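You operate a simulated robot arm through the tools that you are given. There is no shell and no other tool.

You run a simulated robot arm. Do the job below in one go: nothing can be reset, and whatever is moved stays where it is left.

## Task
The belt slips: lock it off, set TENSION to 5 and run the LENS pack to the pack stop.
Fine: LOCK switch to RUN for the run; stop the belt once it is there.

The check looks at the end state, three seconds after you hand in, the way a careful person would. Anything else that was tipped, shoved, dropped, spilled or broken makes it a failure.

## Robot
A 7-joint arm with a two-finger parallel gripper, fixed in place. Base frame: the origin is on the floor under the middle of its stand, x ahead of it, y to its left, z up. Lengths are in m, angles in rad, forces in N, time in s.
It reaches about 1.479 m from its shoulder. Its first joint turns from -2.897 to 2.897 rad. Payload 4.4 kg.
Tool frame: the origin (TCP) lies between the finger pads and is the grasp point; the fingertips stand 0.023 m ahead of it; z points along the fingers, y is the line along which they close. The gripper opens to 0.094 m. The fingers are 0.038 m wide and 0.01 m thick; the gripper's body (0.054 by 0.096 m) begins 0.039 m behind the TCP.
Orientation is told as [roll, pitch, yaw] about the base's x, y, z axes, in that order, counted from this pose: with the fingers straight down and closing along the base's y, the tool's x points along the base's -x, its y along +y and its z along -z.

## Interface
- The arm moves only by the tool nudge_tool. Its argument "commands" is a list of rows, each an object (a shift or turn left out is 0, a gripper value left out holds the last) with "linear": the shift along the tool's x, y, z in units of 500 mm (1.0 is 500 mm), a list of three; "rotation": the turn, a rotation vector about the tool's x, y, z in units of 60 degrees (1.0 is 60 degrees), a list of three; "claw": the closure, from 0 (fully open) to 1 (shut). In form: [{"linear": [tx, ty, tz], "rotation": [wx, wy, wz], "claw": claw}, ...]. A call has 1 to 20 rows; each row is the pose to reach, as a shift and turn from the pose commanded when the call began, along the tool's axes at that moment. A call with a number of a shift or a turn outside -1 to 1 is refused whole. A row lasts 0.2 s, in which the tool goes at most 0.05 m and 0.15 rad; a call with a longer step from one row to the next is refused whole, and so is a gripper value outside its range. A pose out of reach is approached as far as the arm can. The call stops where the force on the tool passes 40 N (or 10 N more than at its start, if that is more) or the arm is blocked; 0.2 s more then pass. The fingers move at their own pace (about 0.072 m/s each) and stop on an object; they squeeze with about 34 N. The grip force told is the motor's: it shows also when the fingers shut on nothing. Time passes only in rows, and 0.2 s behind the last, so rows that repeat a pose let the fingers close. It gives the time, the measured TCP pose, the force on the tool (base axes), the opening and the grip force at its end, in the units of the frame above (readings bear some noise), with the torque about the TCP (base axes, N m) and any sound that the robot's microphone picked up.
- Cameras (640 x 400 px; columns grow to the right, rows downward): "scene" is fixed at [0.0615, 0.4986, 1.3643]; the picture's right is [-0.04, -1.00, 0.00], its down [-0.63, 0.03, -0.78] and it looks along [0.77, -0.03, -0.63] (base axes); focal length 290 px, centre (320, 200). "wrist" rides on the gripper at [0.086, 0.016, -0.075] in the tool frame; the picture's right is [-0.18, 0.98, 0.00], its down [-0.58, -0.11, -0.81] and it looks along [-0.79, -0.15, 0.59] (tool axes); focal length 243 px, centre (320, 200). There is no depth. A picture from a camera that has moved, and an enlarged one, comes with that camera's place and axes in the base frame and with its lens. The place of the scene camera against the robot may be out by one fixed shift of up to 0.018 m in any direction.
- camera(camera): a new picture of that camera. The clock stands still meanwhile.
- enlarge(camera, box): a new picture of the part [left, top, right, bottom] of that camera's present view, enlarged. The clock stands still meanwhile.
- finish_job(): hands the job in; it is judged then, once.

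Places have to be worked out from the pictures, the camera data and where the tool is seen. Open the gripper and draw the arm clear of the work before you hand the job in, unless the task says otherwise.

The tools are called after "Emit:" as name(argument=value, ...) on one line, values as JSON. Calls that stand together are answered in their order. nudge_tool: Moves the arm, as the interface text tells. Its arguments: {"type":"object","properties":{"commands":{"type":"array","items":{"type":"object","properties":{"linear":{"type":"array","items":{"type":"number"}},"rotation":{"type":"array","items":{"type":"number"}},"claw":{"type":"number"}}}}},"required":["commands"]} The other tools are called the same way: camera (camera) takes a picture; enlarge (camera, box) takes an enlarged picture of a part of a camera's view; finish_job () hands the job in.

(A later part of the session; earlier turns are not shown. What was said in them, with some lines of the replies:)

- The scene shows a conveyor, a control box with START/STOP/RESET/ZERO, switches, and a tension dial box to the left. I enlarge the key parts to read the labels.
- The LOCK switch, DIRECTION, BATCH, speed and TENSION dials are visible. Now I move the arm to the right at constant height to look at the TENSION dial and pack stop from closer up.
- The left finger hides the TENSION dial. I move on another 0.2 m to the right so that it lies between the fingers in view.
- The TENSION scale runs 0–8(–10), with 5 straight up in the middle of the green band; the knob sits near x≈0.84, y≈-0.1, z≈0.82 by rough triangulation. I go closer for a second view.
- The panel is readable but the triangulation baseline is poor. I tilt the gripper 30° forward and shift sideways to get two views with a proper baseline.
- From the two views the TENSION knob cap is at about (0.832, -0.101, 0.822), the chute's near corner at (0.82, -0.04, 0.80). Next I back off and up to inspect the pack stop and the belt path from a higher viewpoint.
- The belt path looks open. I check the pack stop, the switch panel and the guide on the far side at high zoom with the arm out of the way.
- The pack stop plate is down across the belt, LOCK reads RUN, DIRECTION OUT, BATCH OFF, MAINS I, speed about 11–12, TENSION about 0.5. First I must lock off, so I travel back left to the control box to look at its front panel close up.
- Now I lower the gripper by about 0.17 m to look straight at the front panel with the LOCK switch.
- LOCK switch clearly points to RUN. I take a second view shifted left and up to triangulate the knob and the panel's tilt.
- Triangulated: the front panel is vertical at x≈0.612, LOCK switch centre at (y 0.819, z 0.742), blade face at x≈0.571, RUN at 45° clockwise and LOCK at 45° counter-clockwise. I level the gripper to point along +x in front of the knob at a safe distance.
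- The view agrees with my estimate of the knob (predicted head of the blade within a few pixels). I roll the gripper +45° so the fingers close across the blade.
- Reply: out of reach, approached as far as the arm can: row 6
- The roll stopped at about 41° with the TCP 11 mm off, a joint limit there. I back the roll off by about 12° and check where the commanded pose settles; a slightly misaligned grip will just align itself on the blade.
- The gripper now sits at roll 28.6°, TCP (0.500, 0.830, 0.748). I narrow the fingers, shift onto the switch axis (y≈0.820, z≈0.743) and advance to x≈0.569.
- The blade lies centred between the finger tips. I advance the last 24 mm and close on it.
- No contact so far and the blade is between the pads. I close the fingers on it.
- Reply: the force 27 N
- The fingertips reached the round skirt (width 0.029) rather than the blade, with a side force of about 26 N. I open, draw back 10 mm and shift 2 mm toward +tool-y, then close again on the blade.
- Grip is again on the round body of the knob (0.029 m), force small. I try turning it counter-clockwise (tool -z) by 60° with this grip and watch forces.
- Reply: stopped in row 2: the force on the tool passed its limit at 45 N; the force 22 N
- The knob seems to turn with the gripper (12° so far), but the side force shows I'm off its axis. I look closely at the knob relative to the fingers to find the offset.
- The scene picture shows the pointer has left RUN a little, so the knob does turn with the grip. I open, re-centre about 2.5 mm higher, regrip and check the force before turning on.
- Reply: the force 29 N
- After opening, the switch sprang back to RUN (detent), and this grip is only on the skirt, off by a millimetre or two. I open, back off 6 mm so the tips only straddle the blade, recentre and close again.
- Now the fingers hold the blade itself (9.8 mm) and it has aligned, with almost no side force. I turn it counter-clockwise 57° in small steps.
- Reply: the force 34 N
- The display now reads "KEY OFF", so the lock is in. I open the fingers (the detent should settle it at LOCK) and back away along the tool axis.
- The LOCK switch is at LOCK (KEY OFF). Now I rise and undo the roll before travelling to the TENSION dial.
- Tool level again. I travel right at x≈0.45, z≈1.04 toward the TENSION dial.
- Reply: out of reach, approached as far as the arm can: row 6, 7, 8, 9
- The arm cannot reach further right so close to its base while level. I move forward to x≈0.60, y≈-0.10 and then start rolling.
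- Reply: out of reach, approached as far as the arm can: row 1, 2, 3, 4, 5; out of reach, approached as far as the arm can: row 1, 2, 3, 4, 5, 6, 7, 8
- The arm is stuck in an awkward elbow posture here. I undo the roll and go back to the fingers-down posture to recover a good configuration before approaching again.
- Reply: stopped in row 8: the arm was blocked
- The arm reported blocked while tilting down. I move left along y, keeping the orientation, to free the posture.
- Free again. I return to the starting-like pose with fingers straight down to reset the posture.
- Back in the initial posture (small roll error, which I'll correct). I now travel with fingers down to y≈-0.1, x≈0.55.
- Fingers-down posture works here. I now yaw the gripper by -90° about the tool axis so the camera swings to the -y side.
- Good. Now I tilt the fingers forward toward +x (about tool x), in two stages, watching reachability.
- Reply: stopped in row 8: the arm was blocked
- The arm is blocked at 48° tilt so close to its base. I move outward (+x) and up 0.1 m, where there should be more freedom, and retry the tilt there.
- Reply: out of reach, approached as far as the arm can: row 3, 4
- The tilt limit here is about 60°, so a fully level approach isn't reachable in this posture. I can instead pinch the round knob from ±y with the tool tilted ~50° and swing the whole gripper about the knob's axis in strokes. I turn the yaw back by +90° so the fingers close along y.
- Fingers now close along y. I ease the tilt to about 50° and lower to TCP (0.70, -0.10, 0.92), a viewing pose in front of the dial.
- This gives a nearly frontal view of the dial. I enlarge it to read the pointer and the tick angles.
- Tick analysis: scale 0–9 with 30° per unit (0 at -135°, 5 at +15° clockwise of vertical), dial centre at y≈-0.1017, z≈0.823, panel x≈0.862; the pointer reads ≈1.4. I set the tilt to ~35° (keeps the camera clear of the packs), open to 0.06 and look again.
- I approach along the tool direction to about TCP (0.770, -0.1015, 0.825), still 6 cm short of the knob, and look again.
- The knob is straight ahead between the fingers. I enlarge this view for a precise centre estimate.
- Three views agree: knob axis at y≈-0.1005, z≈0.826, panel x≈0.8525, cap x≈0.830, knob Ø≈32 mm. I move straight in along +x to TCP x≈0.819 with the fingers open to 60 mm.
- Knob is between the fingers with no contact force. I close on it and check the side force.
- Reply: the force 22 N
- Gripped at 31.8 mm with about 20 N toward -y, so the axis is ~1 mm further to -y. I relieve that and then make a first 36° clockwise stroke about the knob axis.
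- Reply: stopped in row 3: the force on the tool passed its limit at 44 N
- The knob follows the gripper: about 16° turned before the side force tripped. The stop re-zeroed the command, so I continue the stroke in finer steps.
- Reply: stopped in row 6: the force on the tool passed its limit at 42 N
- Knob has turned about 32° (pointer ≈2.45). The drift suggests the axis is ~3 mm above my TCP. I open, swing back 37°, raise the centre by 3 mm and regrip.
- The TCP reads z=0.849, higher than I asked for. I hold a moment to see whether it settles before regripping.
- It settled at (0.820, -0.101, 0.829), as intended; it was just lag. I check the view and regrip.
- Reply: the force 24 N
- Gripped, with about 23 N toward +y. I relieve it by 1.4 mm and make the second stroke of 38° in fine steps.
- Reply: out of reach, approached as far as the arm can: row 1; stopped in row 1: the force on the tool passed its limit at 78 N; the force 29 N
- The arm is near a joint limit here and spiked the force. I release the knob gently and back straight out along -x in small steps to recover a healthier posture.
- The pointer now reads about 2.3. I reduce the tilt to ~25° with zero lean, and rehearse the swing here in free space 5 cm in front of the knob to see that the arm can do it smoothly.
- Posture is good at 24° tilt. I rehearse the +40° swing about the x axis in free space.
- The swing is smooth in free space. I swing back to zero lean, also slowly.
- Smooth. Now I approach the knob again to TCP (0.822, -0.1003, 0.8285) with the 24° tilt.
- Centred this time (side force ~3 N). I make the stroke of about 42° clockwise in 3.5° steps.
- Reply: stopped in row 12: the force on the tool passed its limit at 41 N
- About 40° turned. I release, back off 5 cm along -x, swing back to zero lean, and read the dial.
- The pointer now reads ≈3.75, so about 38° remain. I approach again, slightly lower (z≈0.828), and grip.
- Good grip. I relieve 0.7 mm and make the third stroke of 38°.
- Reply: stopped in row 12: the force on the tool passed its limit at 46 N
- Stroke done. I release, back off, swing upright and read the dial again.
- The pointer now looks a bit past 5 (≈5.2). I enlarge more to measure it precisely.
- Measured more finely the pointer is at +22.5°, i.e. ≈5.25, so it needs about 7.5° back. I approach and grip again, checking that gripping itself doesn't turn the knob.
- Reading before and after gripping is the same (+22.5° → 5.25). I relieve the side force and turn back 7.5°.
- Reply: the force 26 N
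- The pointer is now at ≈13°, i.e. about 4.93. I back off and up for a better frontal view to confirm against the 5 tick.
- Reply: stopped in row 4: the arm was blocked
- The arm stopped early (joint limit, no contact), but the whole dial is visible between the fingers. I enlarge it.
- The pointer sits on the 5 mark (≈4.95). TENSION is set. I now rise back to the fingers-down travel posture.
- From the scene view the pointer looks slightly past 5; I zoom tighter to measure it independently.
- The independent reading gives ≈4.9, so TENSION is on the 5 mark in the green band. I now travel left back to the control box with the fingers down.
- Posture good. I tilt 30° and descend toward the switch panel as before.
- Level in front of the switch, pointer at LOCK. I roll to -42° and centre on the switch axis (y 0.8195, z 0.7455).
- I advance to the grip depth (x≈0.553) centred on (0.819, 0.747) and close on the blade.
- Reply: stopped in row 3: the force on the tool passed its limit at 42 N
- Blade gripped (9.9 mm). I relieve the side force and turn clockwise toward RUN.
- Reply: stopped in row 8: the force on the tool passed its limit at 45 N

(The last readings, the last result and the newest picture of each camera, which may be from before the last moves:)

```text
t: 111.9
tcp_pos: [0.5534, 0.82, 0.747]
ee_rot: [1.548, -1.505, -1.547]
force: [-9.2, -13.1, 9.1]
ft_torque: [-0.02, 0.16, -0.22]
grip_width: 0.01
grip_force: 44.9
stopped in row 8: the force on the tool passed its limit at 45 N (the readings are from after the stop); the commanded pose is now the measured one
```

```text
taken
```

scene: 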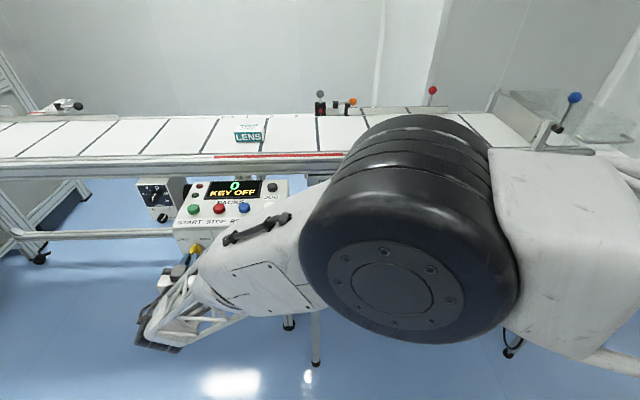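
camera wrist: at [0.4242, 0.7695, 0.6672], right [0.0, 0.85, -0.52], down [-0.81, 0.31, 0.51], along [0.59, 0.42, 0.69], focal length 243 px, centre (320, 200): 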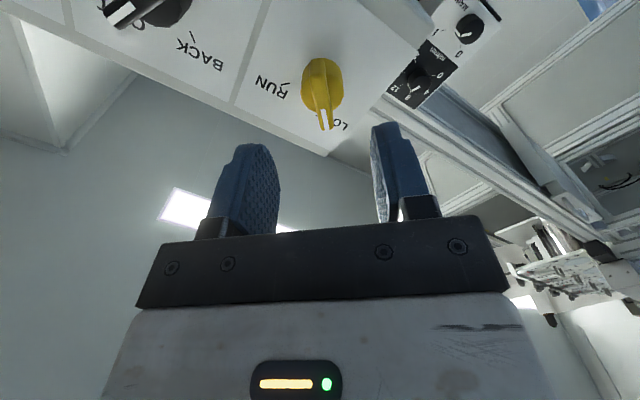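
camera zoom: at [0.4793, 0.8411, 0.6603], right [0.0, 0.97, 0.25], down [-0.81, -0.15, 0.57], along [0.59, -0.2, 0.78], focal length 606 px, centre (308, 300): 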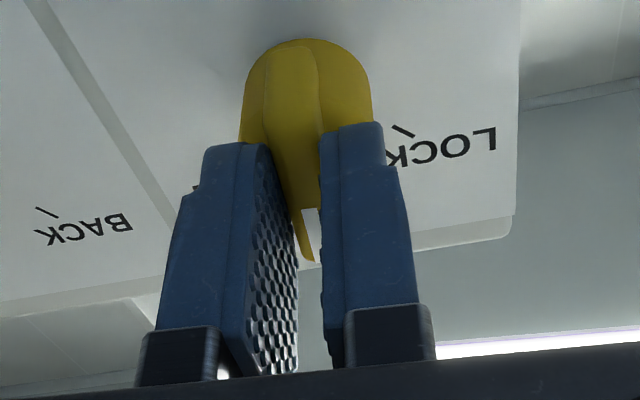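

At about +4° now, still KEY OFF. I continue the turn by another 26°.

Emit:
nudge_tool(commands=[{"rotation": [0, 0, 0.08], "claw": 1}, {"rotation": [0, 0, 0.16], "claw": 1}, {"rotation": [0, 0, 0.24], "claw": 1}, {"rotation": [0, 0, 0.32], "claw": 1}, {"rotation": [0, 0, 0.4], "claw": 1}, {"rotation": [0, 0, 0.46], "claw": 1}])

Emit:
camera(camera="scene")

Emit:
enlarge(camera="wrist", box=[230, 80, 420, 240])

```text
t: 113.0
tcp_pos: [0.5532, 0.8202, 0.7472]
ee_rot: [1.569, -1.159, -1.57]
force: [-11.2, -14.5, 6.7]
ft_torque: [-0.04, 0.17, -0.12]
grip_width: 0.01
grip_force: 44.8
stopped in row 5: the force on the tool passed its limit at 41 N (the readings are from after the stop); the commanded pose is now the measured one
```

```text
taken
```

scene: 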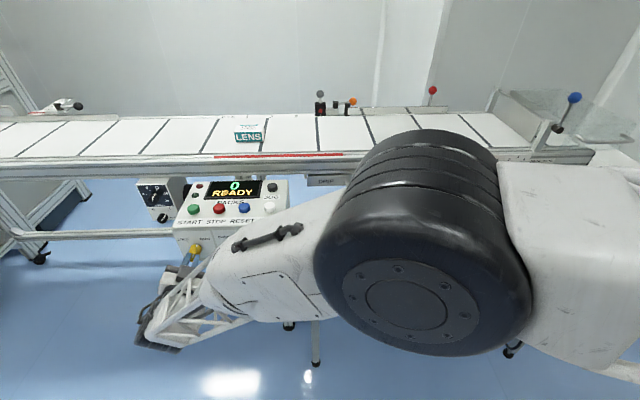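

```text
2.50 times, centred on (325, 160) of wrist
camera zoom: at [0.4794, 0.8686, 0.6726], right [0.0, 0.83, 0.56], down [-0.81, -0.33, 0.49], along [0.59, -0.45, 0.67], focal length 606 px, centre (308, 300)
```

zoom: 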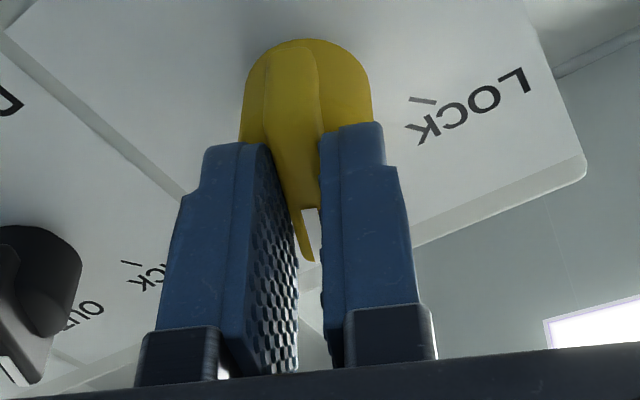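

The display now reads READY. I turn a few degrees more, then release and back out so the detent settles it at RUN.

Emit:
nudge_tool(commands=[{"rotation": [0, 0, 0.07], "claw": 1}, {"rotation": [0, 0, 0.13], "claw": 1}])

Emit:
nudge_tool(commands=[{"claw": 0.45}, {"claw": 0.45}, {"claw": 0.45}, {"linear": [0, 0, -0.04], "claw": 0.45}, {"linear": [0, 0, -0.08], "claw": 0.45}, {"linear": [0, 0, -0.12], "claw": 0.45}])

Emit:
camera(camera="wrist")

Emit:
enlarge(camera="scene", box=[130, 165, 310, 275])

```text
t: 113.6
tcp_pos: [0.554, 0.8193, 0.7469]
ee_rot: [1.572, -1.023, -1.573]
force: [-19.1, -20.4, 14.5]
ft_torque: [-0.02, -1.03, -0.87]
grip_width: 0.01
grip_force: 44.2
```

```text
t: 115.0
tcp_pos: [0.4944, 0.8201, 0.7453]
ee_rot: [1.57, -1.022, -1.57]
force: [-1.0, 0.3, 0.7]
ft_torque: [0.0, 0.0, 0.0]
grip_width: 0.0518
grip_force: 0.0
```

```text
taken
camera wrist: at [0.42, 0.8777, 0.6788], right [0.0, 0.74, 0.67], down [-0.81, -0.4, 0.44], along [0.59, -0.54, 0.6], focal length 243 px, centre (320, 200)
```

wrist: 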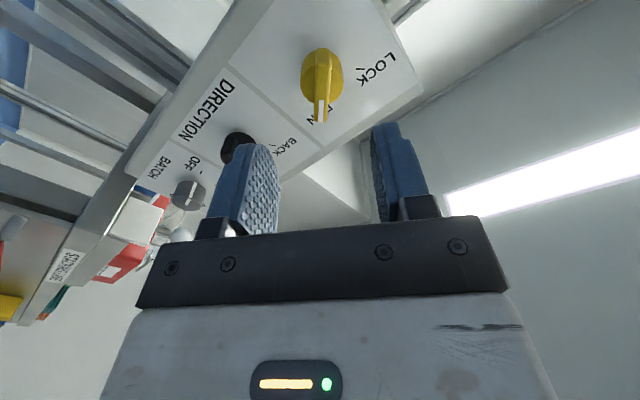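

```text
3.56 times, centred on (220, 220) of scene
camera zoom: at [0.0615, 0.4986, 1.3643], right [-0.04, -1.0, 0.0], down [-0.63, 0.03, -0.78], along [0.77, -0.03, -0.63], focal length 1030 px, centre (676, 129)
```

zoom: 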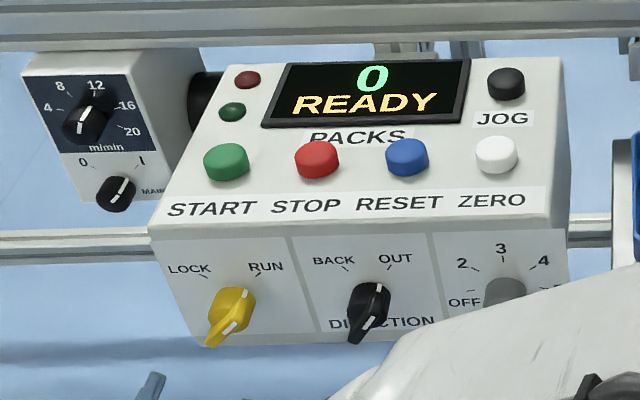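

LOCK is at RUN and the display reads READY. Next I undo the roll, retreat and rise to look at the START/STOP buttons.

Emit:
nudge_tool(commands=[{"linear": [0, 0, -0.02], "rotation": [0, 0, -0.105]}, {"linear": [0, 0, -0.04], "rotation": [0, 0, -0.21]}, {"linear": [0, 0, -0.05], "rotation": [0, 0, -0.315]}, {"linear": [0, 0, -0.06], "rotation": [0, 0, -0.42]}, {"linear": [0, 0, -0.06], "rotation": [0, 0, -0.523]}])

Emit:
nudge_tool(commands=[{"linear": [-0.06, 0, 0], "rotation": [0, 0.125, 0]}, {"linear": [-0.13, 0, 0], "rotation": [0, 0.25, 0]}, {"linear": [-0.2, 0, 0], "rotation": [0, 0.375, 0]}, {"linear": [-0.27, 0, 0], "rotation": [0, 0.5, 0]}, {"linear": [-0.34, 0, 0], "rotation": [0, 0.625, 0]}, {"linear": [-0.41, 0, 0], "rotation": [0, 0.75, 0]}, {"linear": [-0.48, 0, 0], "rotation": [0, 0.875, 0]}, {"linear": [-0.54, 0, 0], "rotation": [0, 1.0, 0]}])

Emit:
camera(camera="wrist")

Emit:
camera(camera="scene")

```text
t: 116.2
tcp_pos: [0.464, 0.8211, 0.747]
ee_rot: [-0.867, -1.57, 0.866]
force: [0.5, 0.6, -0.2]
ft_torque: [-0.05, -0.03, -0.03]
grip_width: 0.0517
grip_force: 0.1
```

```text
t: 118.0
tcp_pos: [0.4618, 0.8197, 1.0157]
ee_rot: [0.0, -0.519, 0.003]
force: [-0.3, 0.8, -0.1]
ft_torque: [0.03, -0.04, 0.02]
grip_width: 0.0518
grip_force: 0.0
```

```text
taken
camera wrist: at [0.3503, 0.8348, 1.0355], right [0.16, 0.98, 0.09], down [0.1, -0.11, 0.99], along [0.98, -0.15, -0.12], focal length 243 px, centre (320, 200)
```

wrist: 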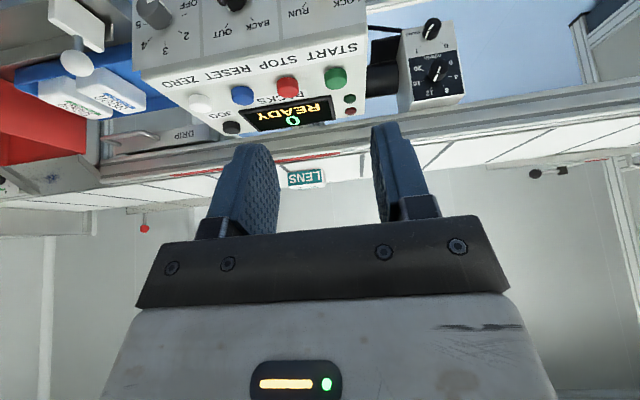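

```text
taken
```

scene: 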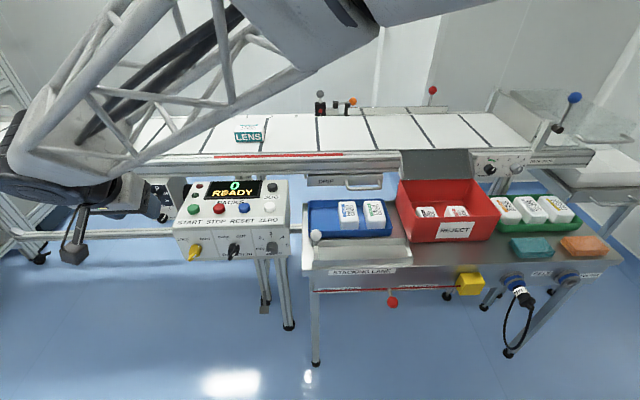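

Buttons visible. I enlarge this view, then shift to get a second view for triangulating START and STOP.

Emit:
enlarge(camera="wrist", box=[180, 20, 400, 150])

Emit:
nudge_tool(commands=[{"linear": [0.04, -0.08, 0.0]}, {"linear": [0.08, -0.16, 0.0]}, {"linear": [0.12, -0.24, 0.0]}])

Emit:
enlarge(camera="wrist", box=[240, 20, 480, 160])

```text
2.91 times, centred on (290, 85) of wrist
camera zoom: at [0.3503, 0.8348, 1.0355], right [0.16, 0.98, 0.09], down [0.1, -0.11, 0.99], along [0.98, -0.15, -0.12], focal length 706 px, centre (407, 534)
```

zoom: 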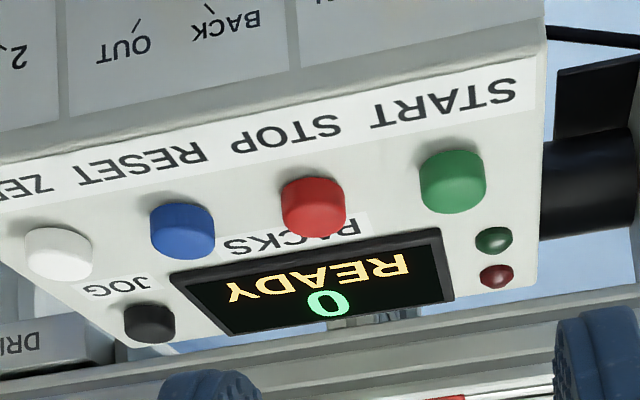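

```text
t: 118.8
tcp_pos: [0.4124, 0.6966, 0.9742]
ee_rot: [-0.018, -0.517, 0.003]
force: [-0.9, 0.1, 0.4]
ft_torque: [0.0, 0.02, -0.03]
grip_width: 0.0518
grip_force: 0.1
```

```text
2.67 times, centred on (360, 90) of wrist
camera zoom: at [0.301, 0.7114, 0.9949], right [0.17, 0.98, 0.08], down [0.11, -0.09, 0.99], along [0.98, -0.16, -0.12], focal length 647 px, centre (213, 493)
```

zoom: 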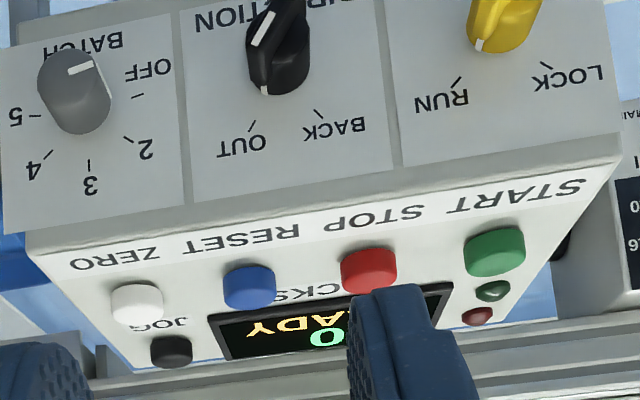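

Triangulated from two wrist views: the top panel is horizontal; START at about (0.677, 0.826, z≈0.823), STOP at (0.675, 0.755, 0.824). I go to fingers-down above the panel, closing the fingers for pressing.

Emit:
nudge_tool(commands=[{"linear": [-0.055, 0.033, 0.031], "rotation": [-0.0025, 0.082, 0.0014], "claw": 1}, {"linear": [-0.11, 0.067, 0.063], "rotation": [-0.005, 0.165, 0.0028], "claw": 1}, {"linear": [-0.165, 0.1, 0.094], "rotation": [-0.0075, 0.247, 0.0042], "claw": 1}, {"linear": [-0.22, 0.133, 0.125], "rotation": [-0.01, 0.33, 0.0056], "claw": 1}, {"linear": [-0.275, 0.167, 0.157], "rotation": [-0.0125, 0.412, 0.007], "claw": 1}, {"linear": [-0.33, 0.2, 0.188], "rotation": [-0.015, 0.494, 0.0085], "claw": 1}])

Emit:
camera(camera="wrist")

Emit:
camera(camera="scene")

```text
t: 120.2
tcp_pos: [0.6006, 0.7995, 0.9859]
ee_rot: [0.018, -0.005, -0.005]
force: [-0.3, -0.3, 0.1]
ft_torque: [-0.01, 0.01, -0.01]
grip_width: 0.0001
grip_force: 34.1
```

```text
taken
camera wrist: at [0.5152, 0.8147, 1.0601], right [0.19, 0.98, 0.02], down [0.58, -0.13, 0.81], along [0.79, -0.14, -0.59], focal length 243 px, centre (320, 200)
```

wrist: 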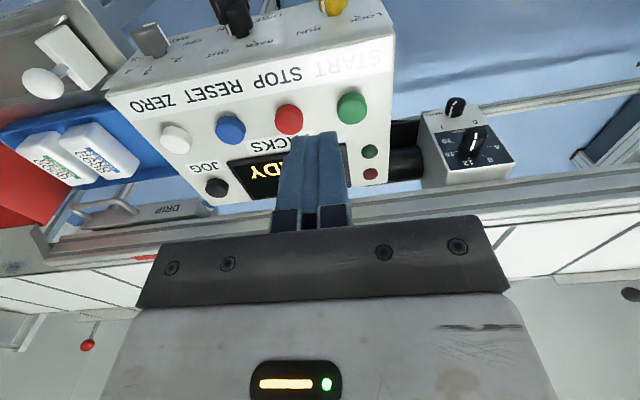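

```text
taken
```

scene: 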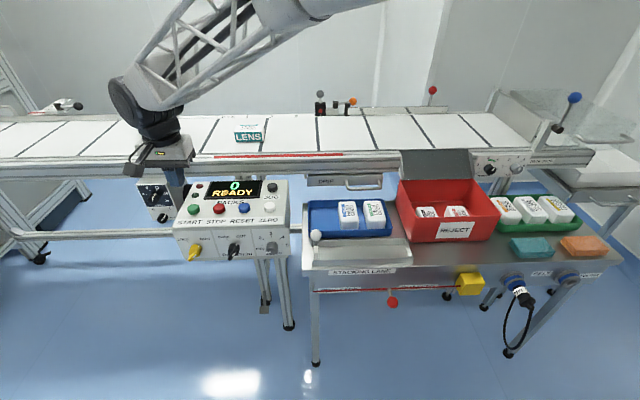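

Adding this view refines START to (0.671, 0.825, 0.826) and STOP to (0.672, 0.755, 0.826). I move above START with closed fingertips about 2 cm over it.

Emit:
nudge_tool(commands=[{"linear": [-0.036, 0.013, 0.058], "rotation": [0.017, 0.005, 0], "claw": 1}, {"linear": [-0.072, 0.026, 0.116], "rotation": [0.017, 0.005, 0], "claw": 1}, {"linear": [-0.108, 0.039, 0.174], "rotation": [0.017, 0.005, 0], "claw": 1}, {"linear": [-0.143, 0.051, 0.232], "rotation": [0.017, 0.005, 0], "claw": 1}])

Emit:
camera(camera="wrist")

Emit:
enlarge(camera="wrist", box=[220, 60, 440, 240])

Emit:
enlarge(camera="scene", box=[130, 140, 300, 240])

```text
t: 121.2
tcp_pos: [0.6738, 0.8275, 0.8716]
ee_rot: [-0.001, 0.001, -0.005]
force: [-0.3, -0.2, 0.8]
ft_torque: [-0.01, 0.03, 0.04]
grip_width: 0.0
grip_force: 33.5
```

```text
taken
camera wrist: at [0.5879, 0.8435, 0.9455], right [0.19, 0.98, 0.0], down [0.58, -0.11, 0.81], along [0.79, -0.15, -0.59], focal length 243 px, centre (320, 200)
```

wrist: 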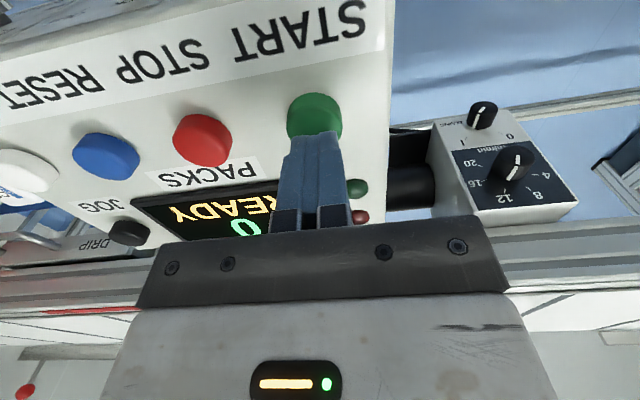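

```text
2.22 times, centred on (330, 150) of wrist
camera zoom: at [0.5879, 0.8435, 0.9455], right [0.19, 0.98, 0.0], down [0.58, -0.11, 0.81], along [0.79, -0.15, -0.59], focal length 539 px, centre (298, 311)
```

zoom: 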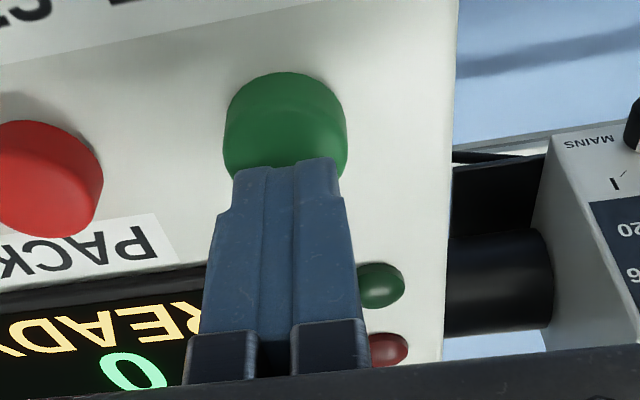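

```text
3.76 times, centred on (215, 190) of scene
camera zoom: at [0.0615, 0.4986, 1.3643], right [-0.04, -1.0, 0.0], down [-0.63, 0.03, -0.78], along [0.77, -0.03, -0.63], focal length 1090 px, centre (715, 238)
```

zoom: 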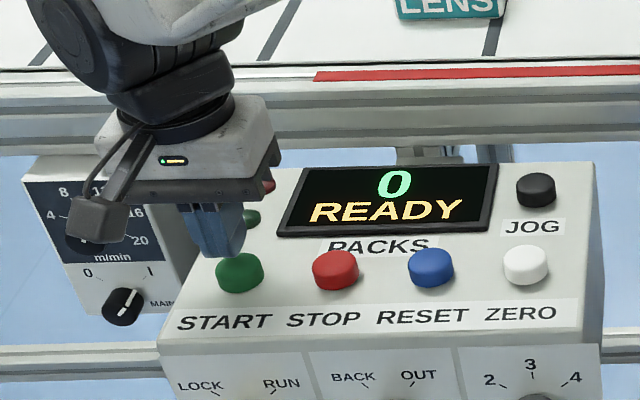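

Fingertips are aligned over START. I descend slowly to just above/onto the button.

Emit:
nudge_tool(commands=[{"linear": [0, -0.002, 0.008], "claw": 1}, {"linear": [0, -0.004, 0.016], "claw": 1}, {"linear": [0, -0.004, 0.024], "claw": 1}, {"linear": [0, -0.004, 0.03], "claw": 1}, {"linear": [0, -0.004, 0.034], "claw": 1}])

Emit:
enlarge(camera="scene", box=[130, 140, 300, 240])

```text
t: 122.4
tcp_pos: [0.6731, 0.8264, 0.855]
ee_rot: [0.002, 0.001, -0.005]
force: [-1.1, -1.3, 2.4]
ft_torque: [-0.01, 0.01, 0.0]
grip_width: 0.0
grip_force: 34.0
heard: click
```

```text
3.76 times, centred on (215, 190) of scene
camera zoom: at [0.0615, 0.4986, 1.3643], right [-0.04, -1.0, 0.0], down [-0.63, 0.03, -0.78], along [0.77, -0.03, -0.63], focal length 1090 px, centre (715, 238)
```

zoom: 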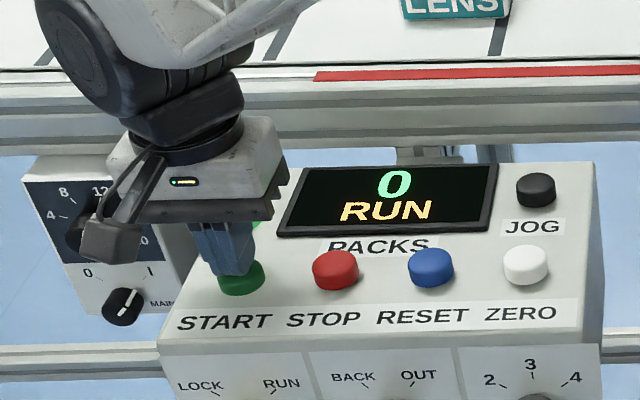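

START clicked and the display shows RUN. I lift and move over STOP right away, then watch the pack.

Emit:
nudge_tool(commands=[{"linear": [0, 0, -0.03], "claw": 1}, {"linear": [0, -0.07, -0.03], "claw": 1}, {"linear": [0, -0.142, -0.03], "claw": 1}])

Emit:
camera(camera="scene")

Emit:
enlarge(camera="wrist", box=[220, 60, 440, 240])

```text
t: 123.2
tcp_pos: [0.6719, 0.7533, 0.8713]
ee_rot: [0.001, 0.0, -0.005]
force: [1.0, -0.1, 0.4]
ft_torque: [0.0, -0.03, -0.01]
grip_width: 0.0
grip_force: 33.8
```

```text
taken
```

scene: 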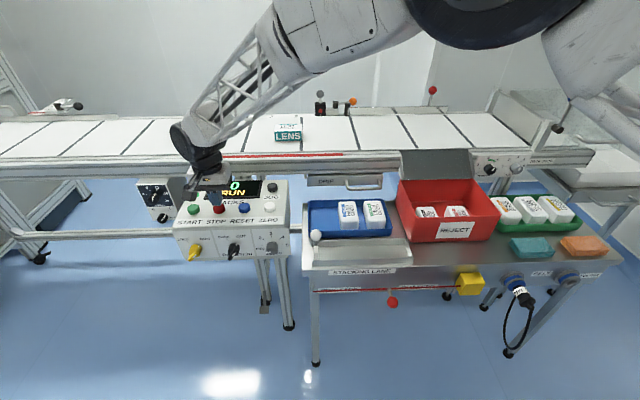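

```text
2.22 times, centred on (330, 150) of wrist
camera zoom: at [0.5858, 0.7692, 0.9441], right [0.19, 0.98, 0.0], down [0.58, -0.11, 0.81], along [0.79, -0.15, -0.59], focal length 539 px, centre (298, 311)
```

zoom: 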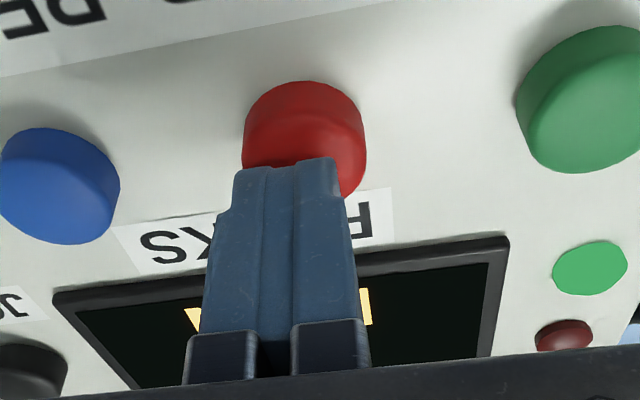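

The belt runs and LENS is moving right smoothly. I hold above STOP for 2 s and look again.

Emit:
nudge_tool(commands=[{"claw": 1}, {"claw": 1}, {"claw": 1}, {"claw": 1}, {"claw": 1}, {"claw": 1}, {"claw": 1}, {"claw": 1}, {"claw": 1}, {"claw": 1}])

Emit:
camera(camera="scene")

```text
t: 125.4
tcp_pos: [0.6719, 0.7526, 0.8704]
ee_rot: [0.001, -0.001, -0.005]
force: [-0.2, -0.9, 0.3]
ft_torque: [-0.06, 0.04, 0.0]
grip_width: 0.0
grip_force: 34.2
```

```text
taken
```

scene: 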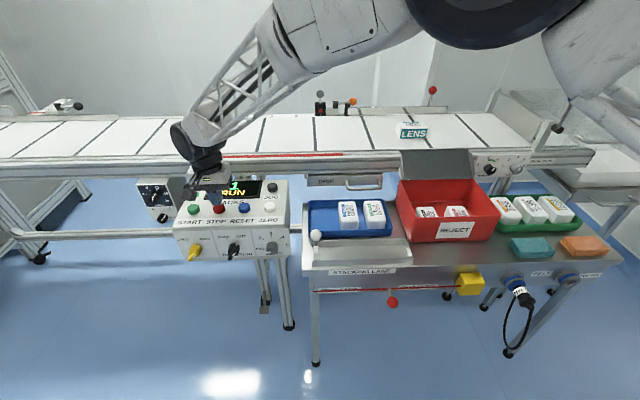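

LENS is past the reject gate, counter shows 1; about 1.5 s to the stop. I wait 1 s more while starting to lower over STOP.

Emit:
nudge_tool(commands=[{"linear": [0, 0.002, 0.004], "claw": 1}, {"linear": [0, 0.002, 0.008], "claw": 1}, {"linear": [0, 0.002, 0.012], "claw": 1}, {"linear": [0, 0.002, 0.014], "claw": 1}])

Emit:
camera(camera="scene")

Emit:
enlarge(camera="scene", box=[400, 80, 600, 170])

```text
t: 126.4
tcp_pos: [0.6734, 0.7561, 0.864]
ee_rot: [-0.001, 0.001, -0.003]
force: [0.0, -0.6, -0.4]
ft_torque: [0.0, -0.03, -0.01]
grip_width: 0.0
grip_force: 33.9
```

```text
taken
```

scene: 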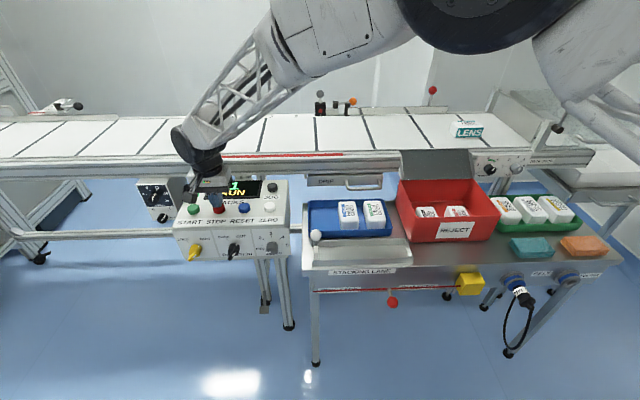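

```text
3.20 times, centred on (500, 125) of scene
camera zoom: at [0.0615, 0.4986, 1.3643], right [-0.04, -1.0, 0.0], down [-0.63, 0.03, -0.78], along [0.77, -0.03, -0.63], focal length 927 px, centre (-256, 440)
```

zoom: 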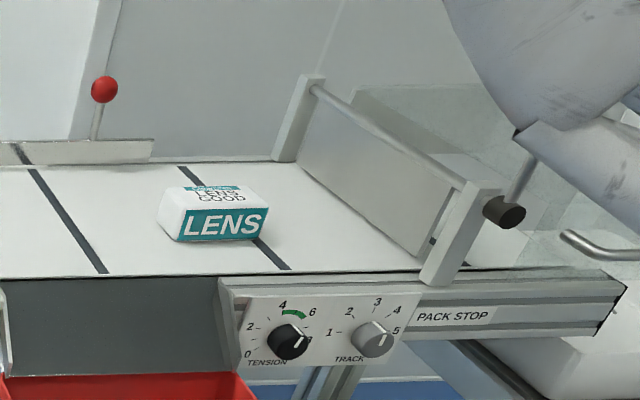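

The pack is about 0.7 s from the plate. I wait a little more and look.

Emit:
nudge_tool(commands=[{"claw": 1}, {"claw": 1}, {"claw": 1}])

Emit:
enlarge(camera="scene", box=[400, 80, 600, 170])

```text
t: 127.2
tcp_pos: [0.6733, 0.7552, 0.864]
ee_rot: [-0.001, -0.001, -0.005]
force: [-0.1, -0.5, -0.3]
ft_torque: [-0.02, -0.02, -0.01]
grip_width: 0.0
grip_force: 34.3
```

```text
3.20 times, centred on (500, 125) of scene
camera zoom: at [0.0615, 0.4986, 1.3643], right [-0.04, -1.0, 0.0], down [-0.63, 0.03, -0.78], along [0.77, -0.03, -0.63], focal length 927 px, centre (-256, 440)
```

zoom: 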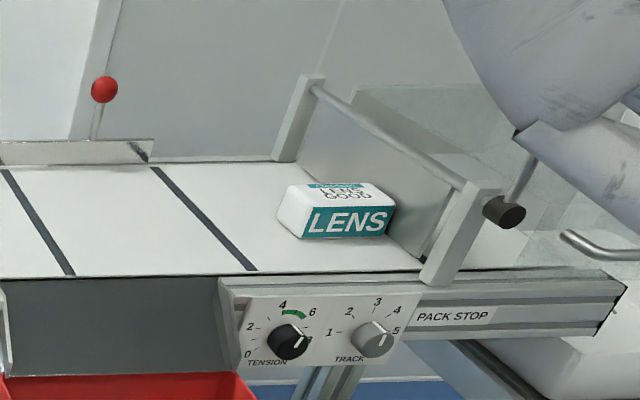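

LENS is at the pack stop plate. I press STOP now.

Emit:
nudge_tool(commands=[{"linear": [0, 0, 0.01], "claw": 1}, {"linear": [0, 0, 0.018], "claw": 1}, {"linear": [0, 0, 0.022], "claw": 1}])

Emit:
camera(camera="scene")

Emit:
enlarge(camera="scene", box=[400, 80, 600, 170])

Emit:
enlarge(camera="scene", box=[130, 140, 300, 240])

```text
t: 128.0
tcp_pos: [0.6734, 0.7541, 0.853]
ee_rot: [-0.002, -0.001, -0.005]
force: [-1.2, -1.5, 4.2]
ft_torque: [-0.04, 0.0, 0.02]
grip_width: 0.0
grip_force: 34.3
heard: click
```

```text
taken
```

scene: 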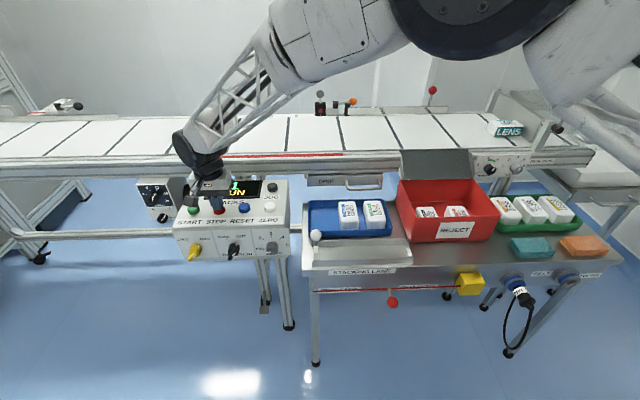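

```text
3.20 times, centred on (500, 125) of scene
camera zoom: at [0.0615, 0.4986, 1.3643], right [-0.04, -1.0, 0.0], down [-0.63, 0.03, -0.78], along [0.77, -0.03, -0.63], focal length 927 px, centre (-256, 440)
```

zoom: 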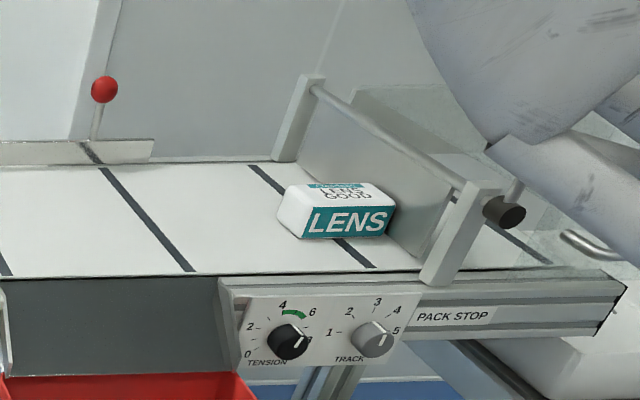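

```text
3.76 times, centred on (215, 190) of scene
camera zoom: at [0.0615, 0.4986, 1.3643], right [-0.04, -1.0, 0.0], down [-0.63, 0.03, -0.78], along [0.77, -0.03, -0.63], focal length 1090 px, centre (715, 238)
```

zoom: 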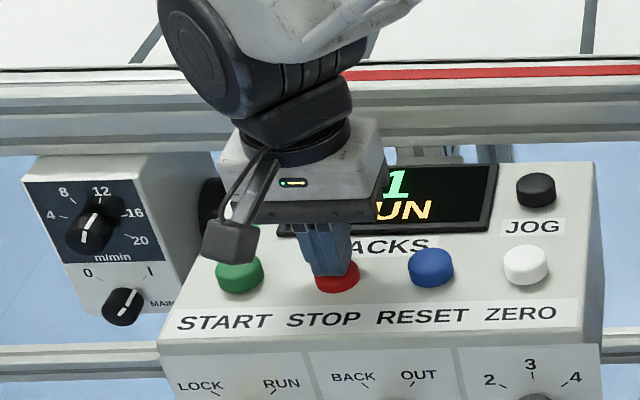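

A click was heard at the very end of the press; the display hasn't changed in that frame. I lift off and check whether the belt stopped.

Emit:
nudge_tool(commands=[{"linear": [0, 0, -0.02], "claw": 1}])

Emit:
enlarge(camera="scene", box=[130, 140, 300, 240])

Emit:
enlarge(camera="scene", box=[400, 80, 600, 170])

```text
t: 128.4
tcp_pos: [0.6743, 0.7561, 0.8622]
ee_rot: [0.0, 0.0, -0.006]
force: [0.1, -0.3, -0.3]
ft_torque: [-0.01, -0.03, -0.01]
grip_width: 0.0
grip_force: 34.0
```

```text
3.76 times, centred on (215, 190) of scene
camera zoom: at [0.0615, 0.4986, 1.3643], right [-0.04, -1.0, 0.0], down [-0.63, 0.03, -0.78], along [0.77, -0.03, -0.63], focal length 1090 px, centre (715, 238)
```

zoom: 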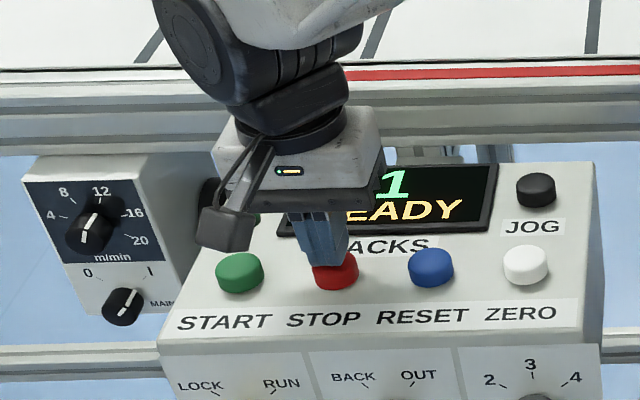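

```text
3.20 times, centred on (500, 125) of scene
camera zoom: at [0.0615, 0.4986, 1.3643], right [-0.04, -1.0, 0.0], down [-0.63, 0.03, -0.78], along [0.77, -0.03, -0.63], focal length 927 px, centre (-256, 440)
```

zoom: 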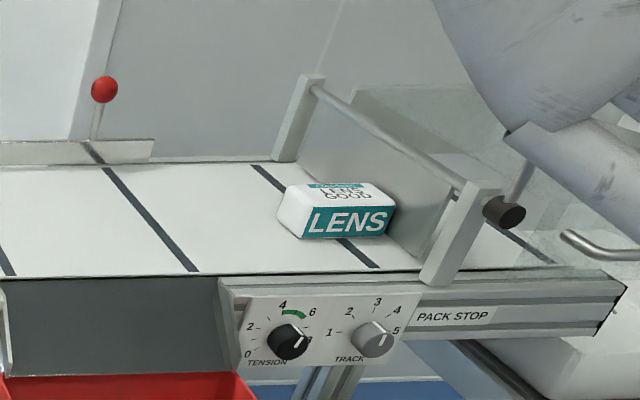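

Display back to READY, belt stopped, LENS rests against the pack stop. I raise the arm clear and open the gripper.

Emit:
nudge_tool(commands=[{"linear": [0, 0, -0.08], "claw": 1}, {"linear": [0, 0, -0.16], "claw": 0.5}, {"linear": [0.04, -0.01, -0.24], "claw": 0}, {"linear": [0.09, -0.03, -0.31], "claw": 0}, {"linear": [0.15, -0.05, -0.37], "claw": 0}, {"linear": [0.21, -0.08, -0.43], "claw": 0}, {"linear": [0.28, -0.1, -0.48], "claw": 0}, {"linear": [0.34, -0.12, -0.53], "claw": 0}, {"linear": [0.38, -0.14, -0.56], "claw": 0}])

Emit:
camera(camera="scene")

Emit:
enlarge(camera="scene", box=[474, 160, 506, 180])

Emit:
enlarge(camera="scene", box=[130, 165, 310, 275])

Emit:
enlarge(camera="scene", box=[460, 80, 600, 170])

```text
t: 130.4
tcp_pos: [0.4835, 0.6855, 1.1393]
ee_rot: [-0.005, 0.003, -0.007]
force: [-0.5, 0.4, 0.7]
ft_torque: [-0.01, -0.03, 0.01]
grip_width: 0.0941
grip_force: 0.1
```

```text
taken
```

scene: 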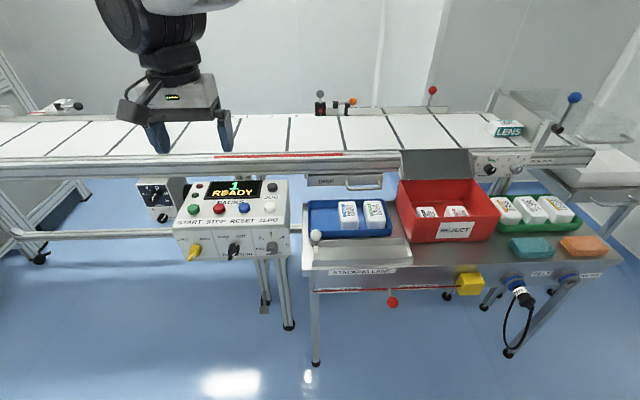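

```text
16.00 times, centred on (490, 170) of scene
camera zoom: at [0.0615, 0.4986, 1.3643], right [-0.04, -1.0, 0.0], down [-0.63, 0.03, -0.78], along [0.77, -0.03, -0.63], focal length 4634 px, centre (-2400, 680)
```

zoom: 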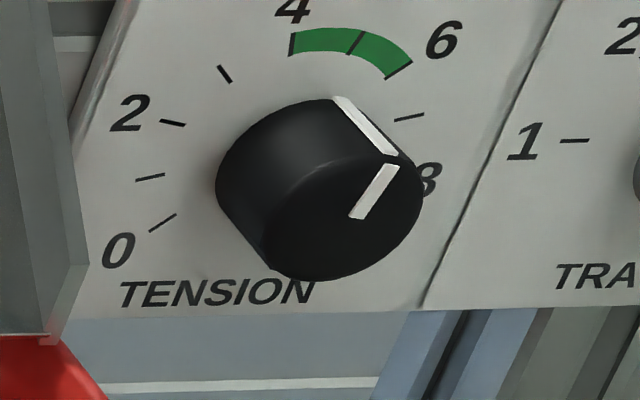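

```text
3.56 times, centred on (220, 220) of scene
camera zoom: at [0.0615, 0.4986, 1.3643], right [-0.04, -1.0, 0.0], down [-0.63, 0.03, -0.78], along [0.77, -0.03, -0.63], focal length 1030 px, centre (676, 129)
```

zoom: 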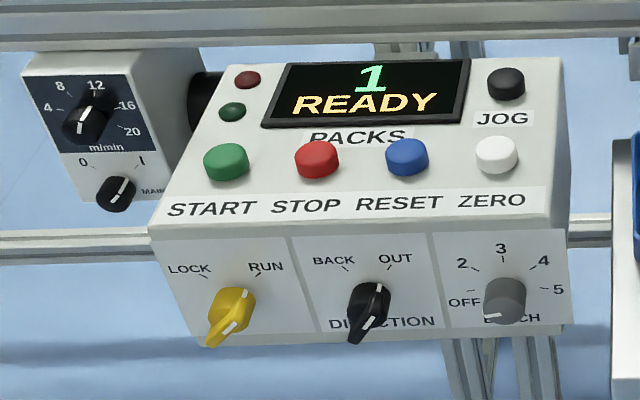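

```text
4.44 times, centred on (530, 125) of scene
camera zoom: at [0.0615, 0.4986, 1.3643], right [-0.04, -1.0, 0.0], down [-0.63, 0.03, -0.78], along [0.77, -0.03, -0.63], focal length 1287 px, centre (-613, 533)
```

zoom: 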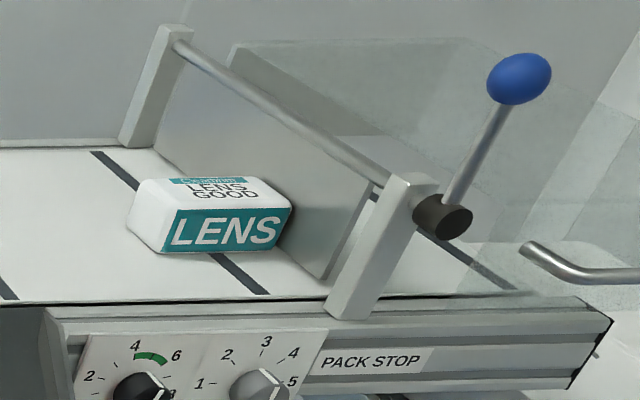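

Final state: TENSION on 5, LOCK at RUN, display READY with the belt stopped, and LENS against the pack stop. Nothing else has moved, and the arm is clear with the gripper open, so I hand in.

Emit:
finish_job()

```text
The job is handed in.
```

The job is handed in. LENS is resting against the pack stop and the belt is stopped.

- **Lock-off:** I turned the LOCK switch to LOCK before touching TENSION, and the display read KEY OFF.
- **TENSION:** It is set to 5. I read it at about 4.95 from the pictures, in the green band.
- **Run:** I turned the LOCK switch back to RUN and pressed START. The pack ran straight past the reject gate to the stop, and the counter shows 1.
- **Stop:** I pressed STOP once LENS was at the plate, so the belt slid under it for less than a second. The display then read READY.

The LOCK switch is still at RUN. DIRECTION (OUT) and BATCH (OFF) are as I found them. The trays and the reject bin look undisturbed, and the arm is clear with the gripper open.
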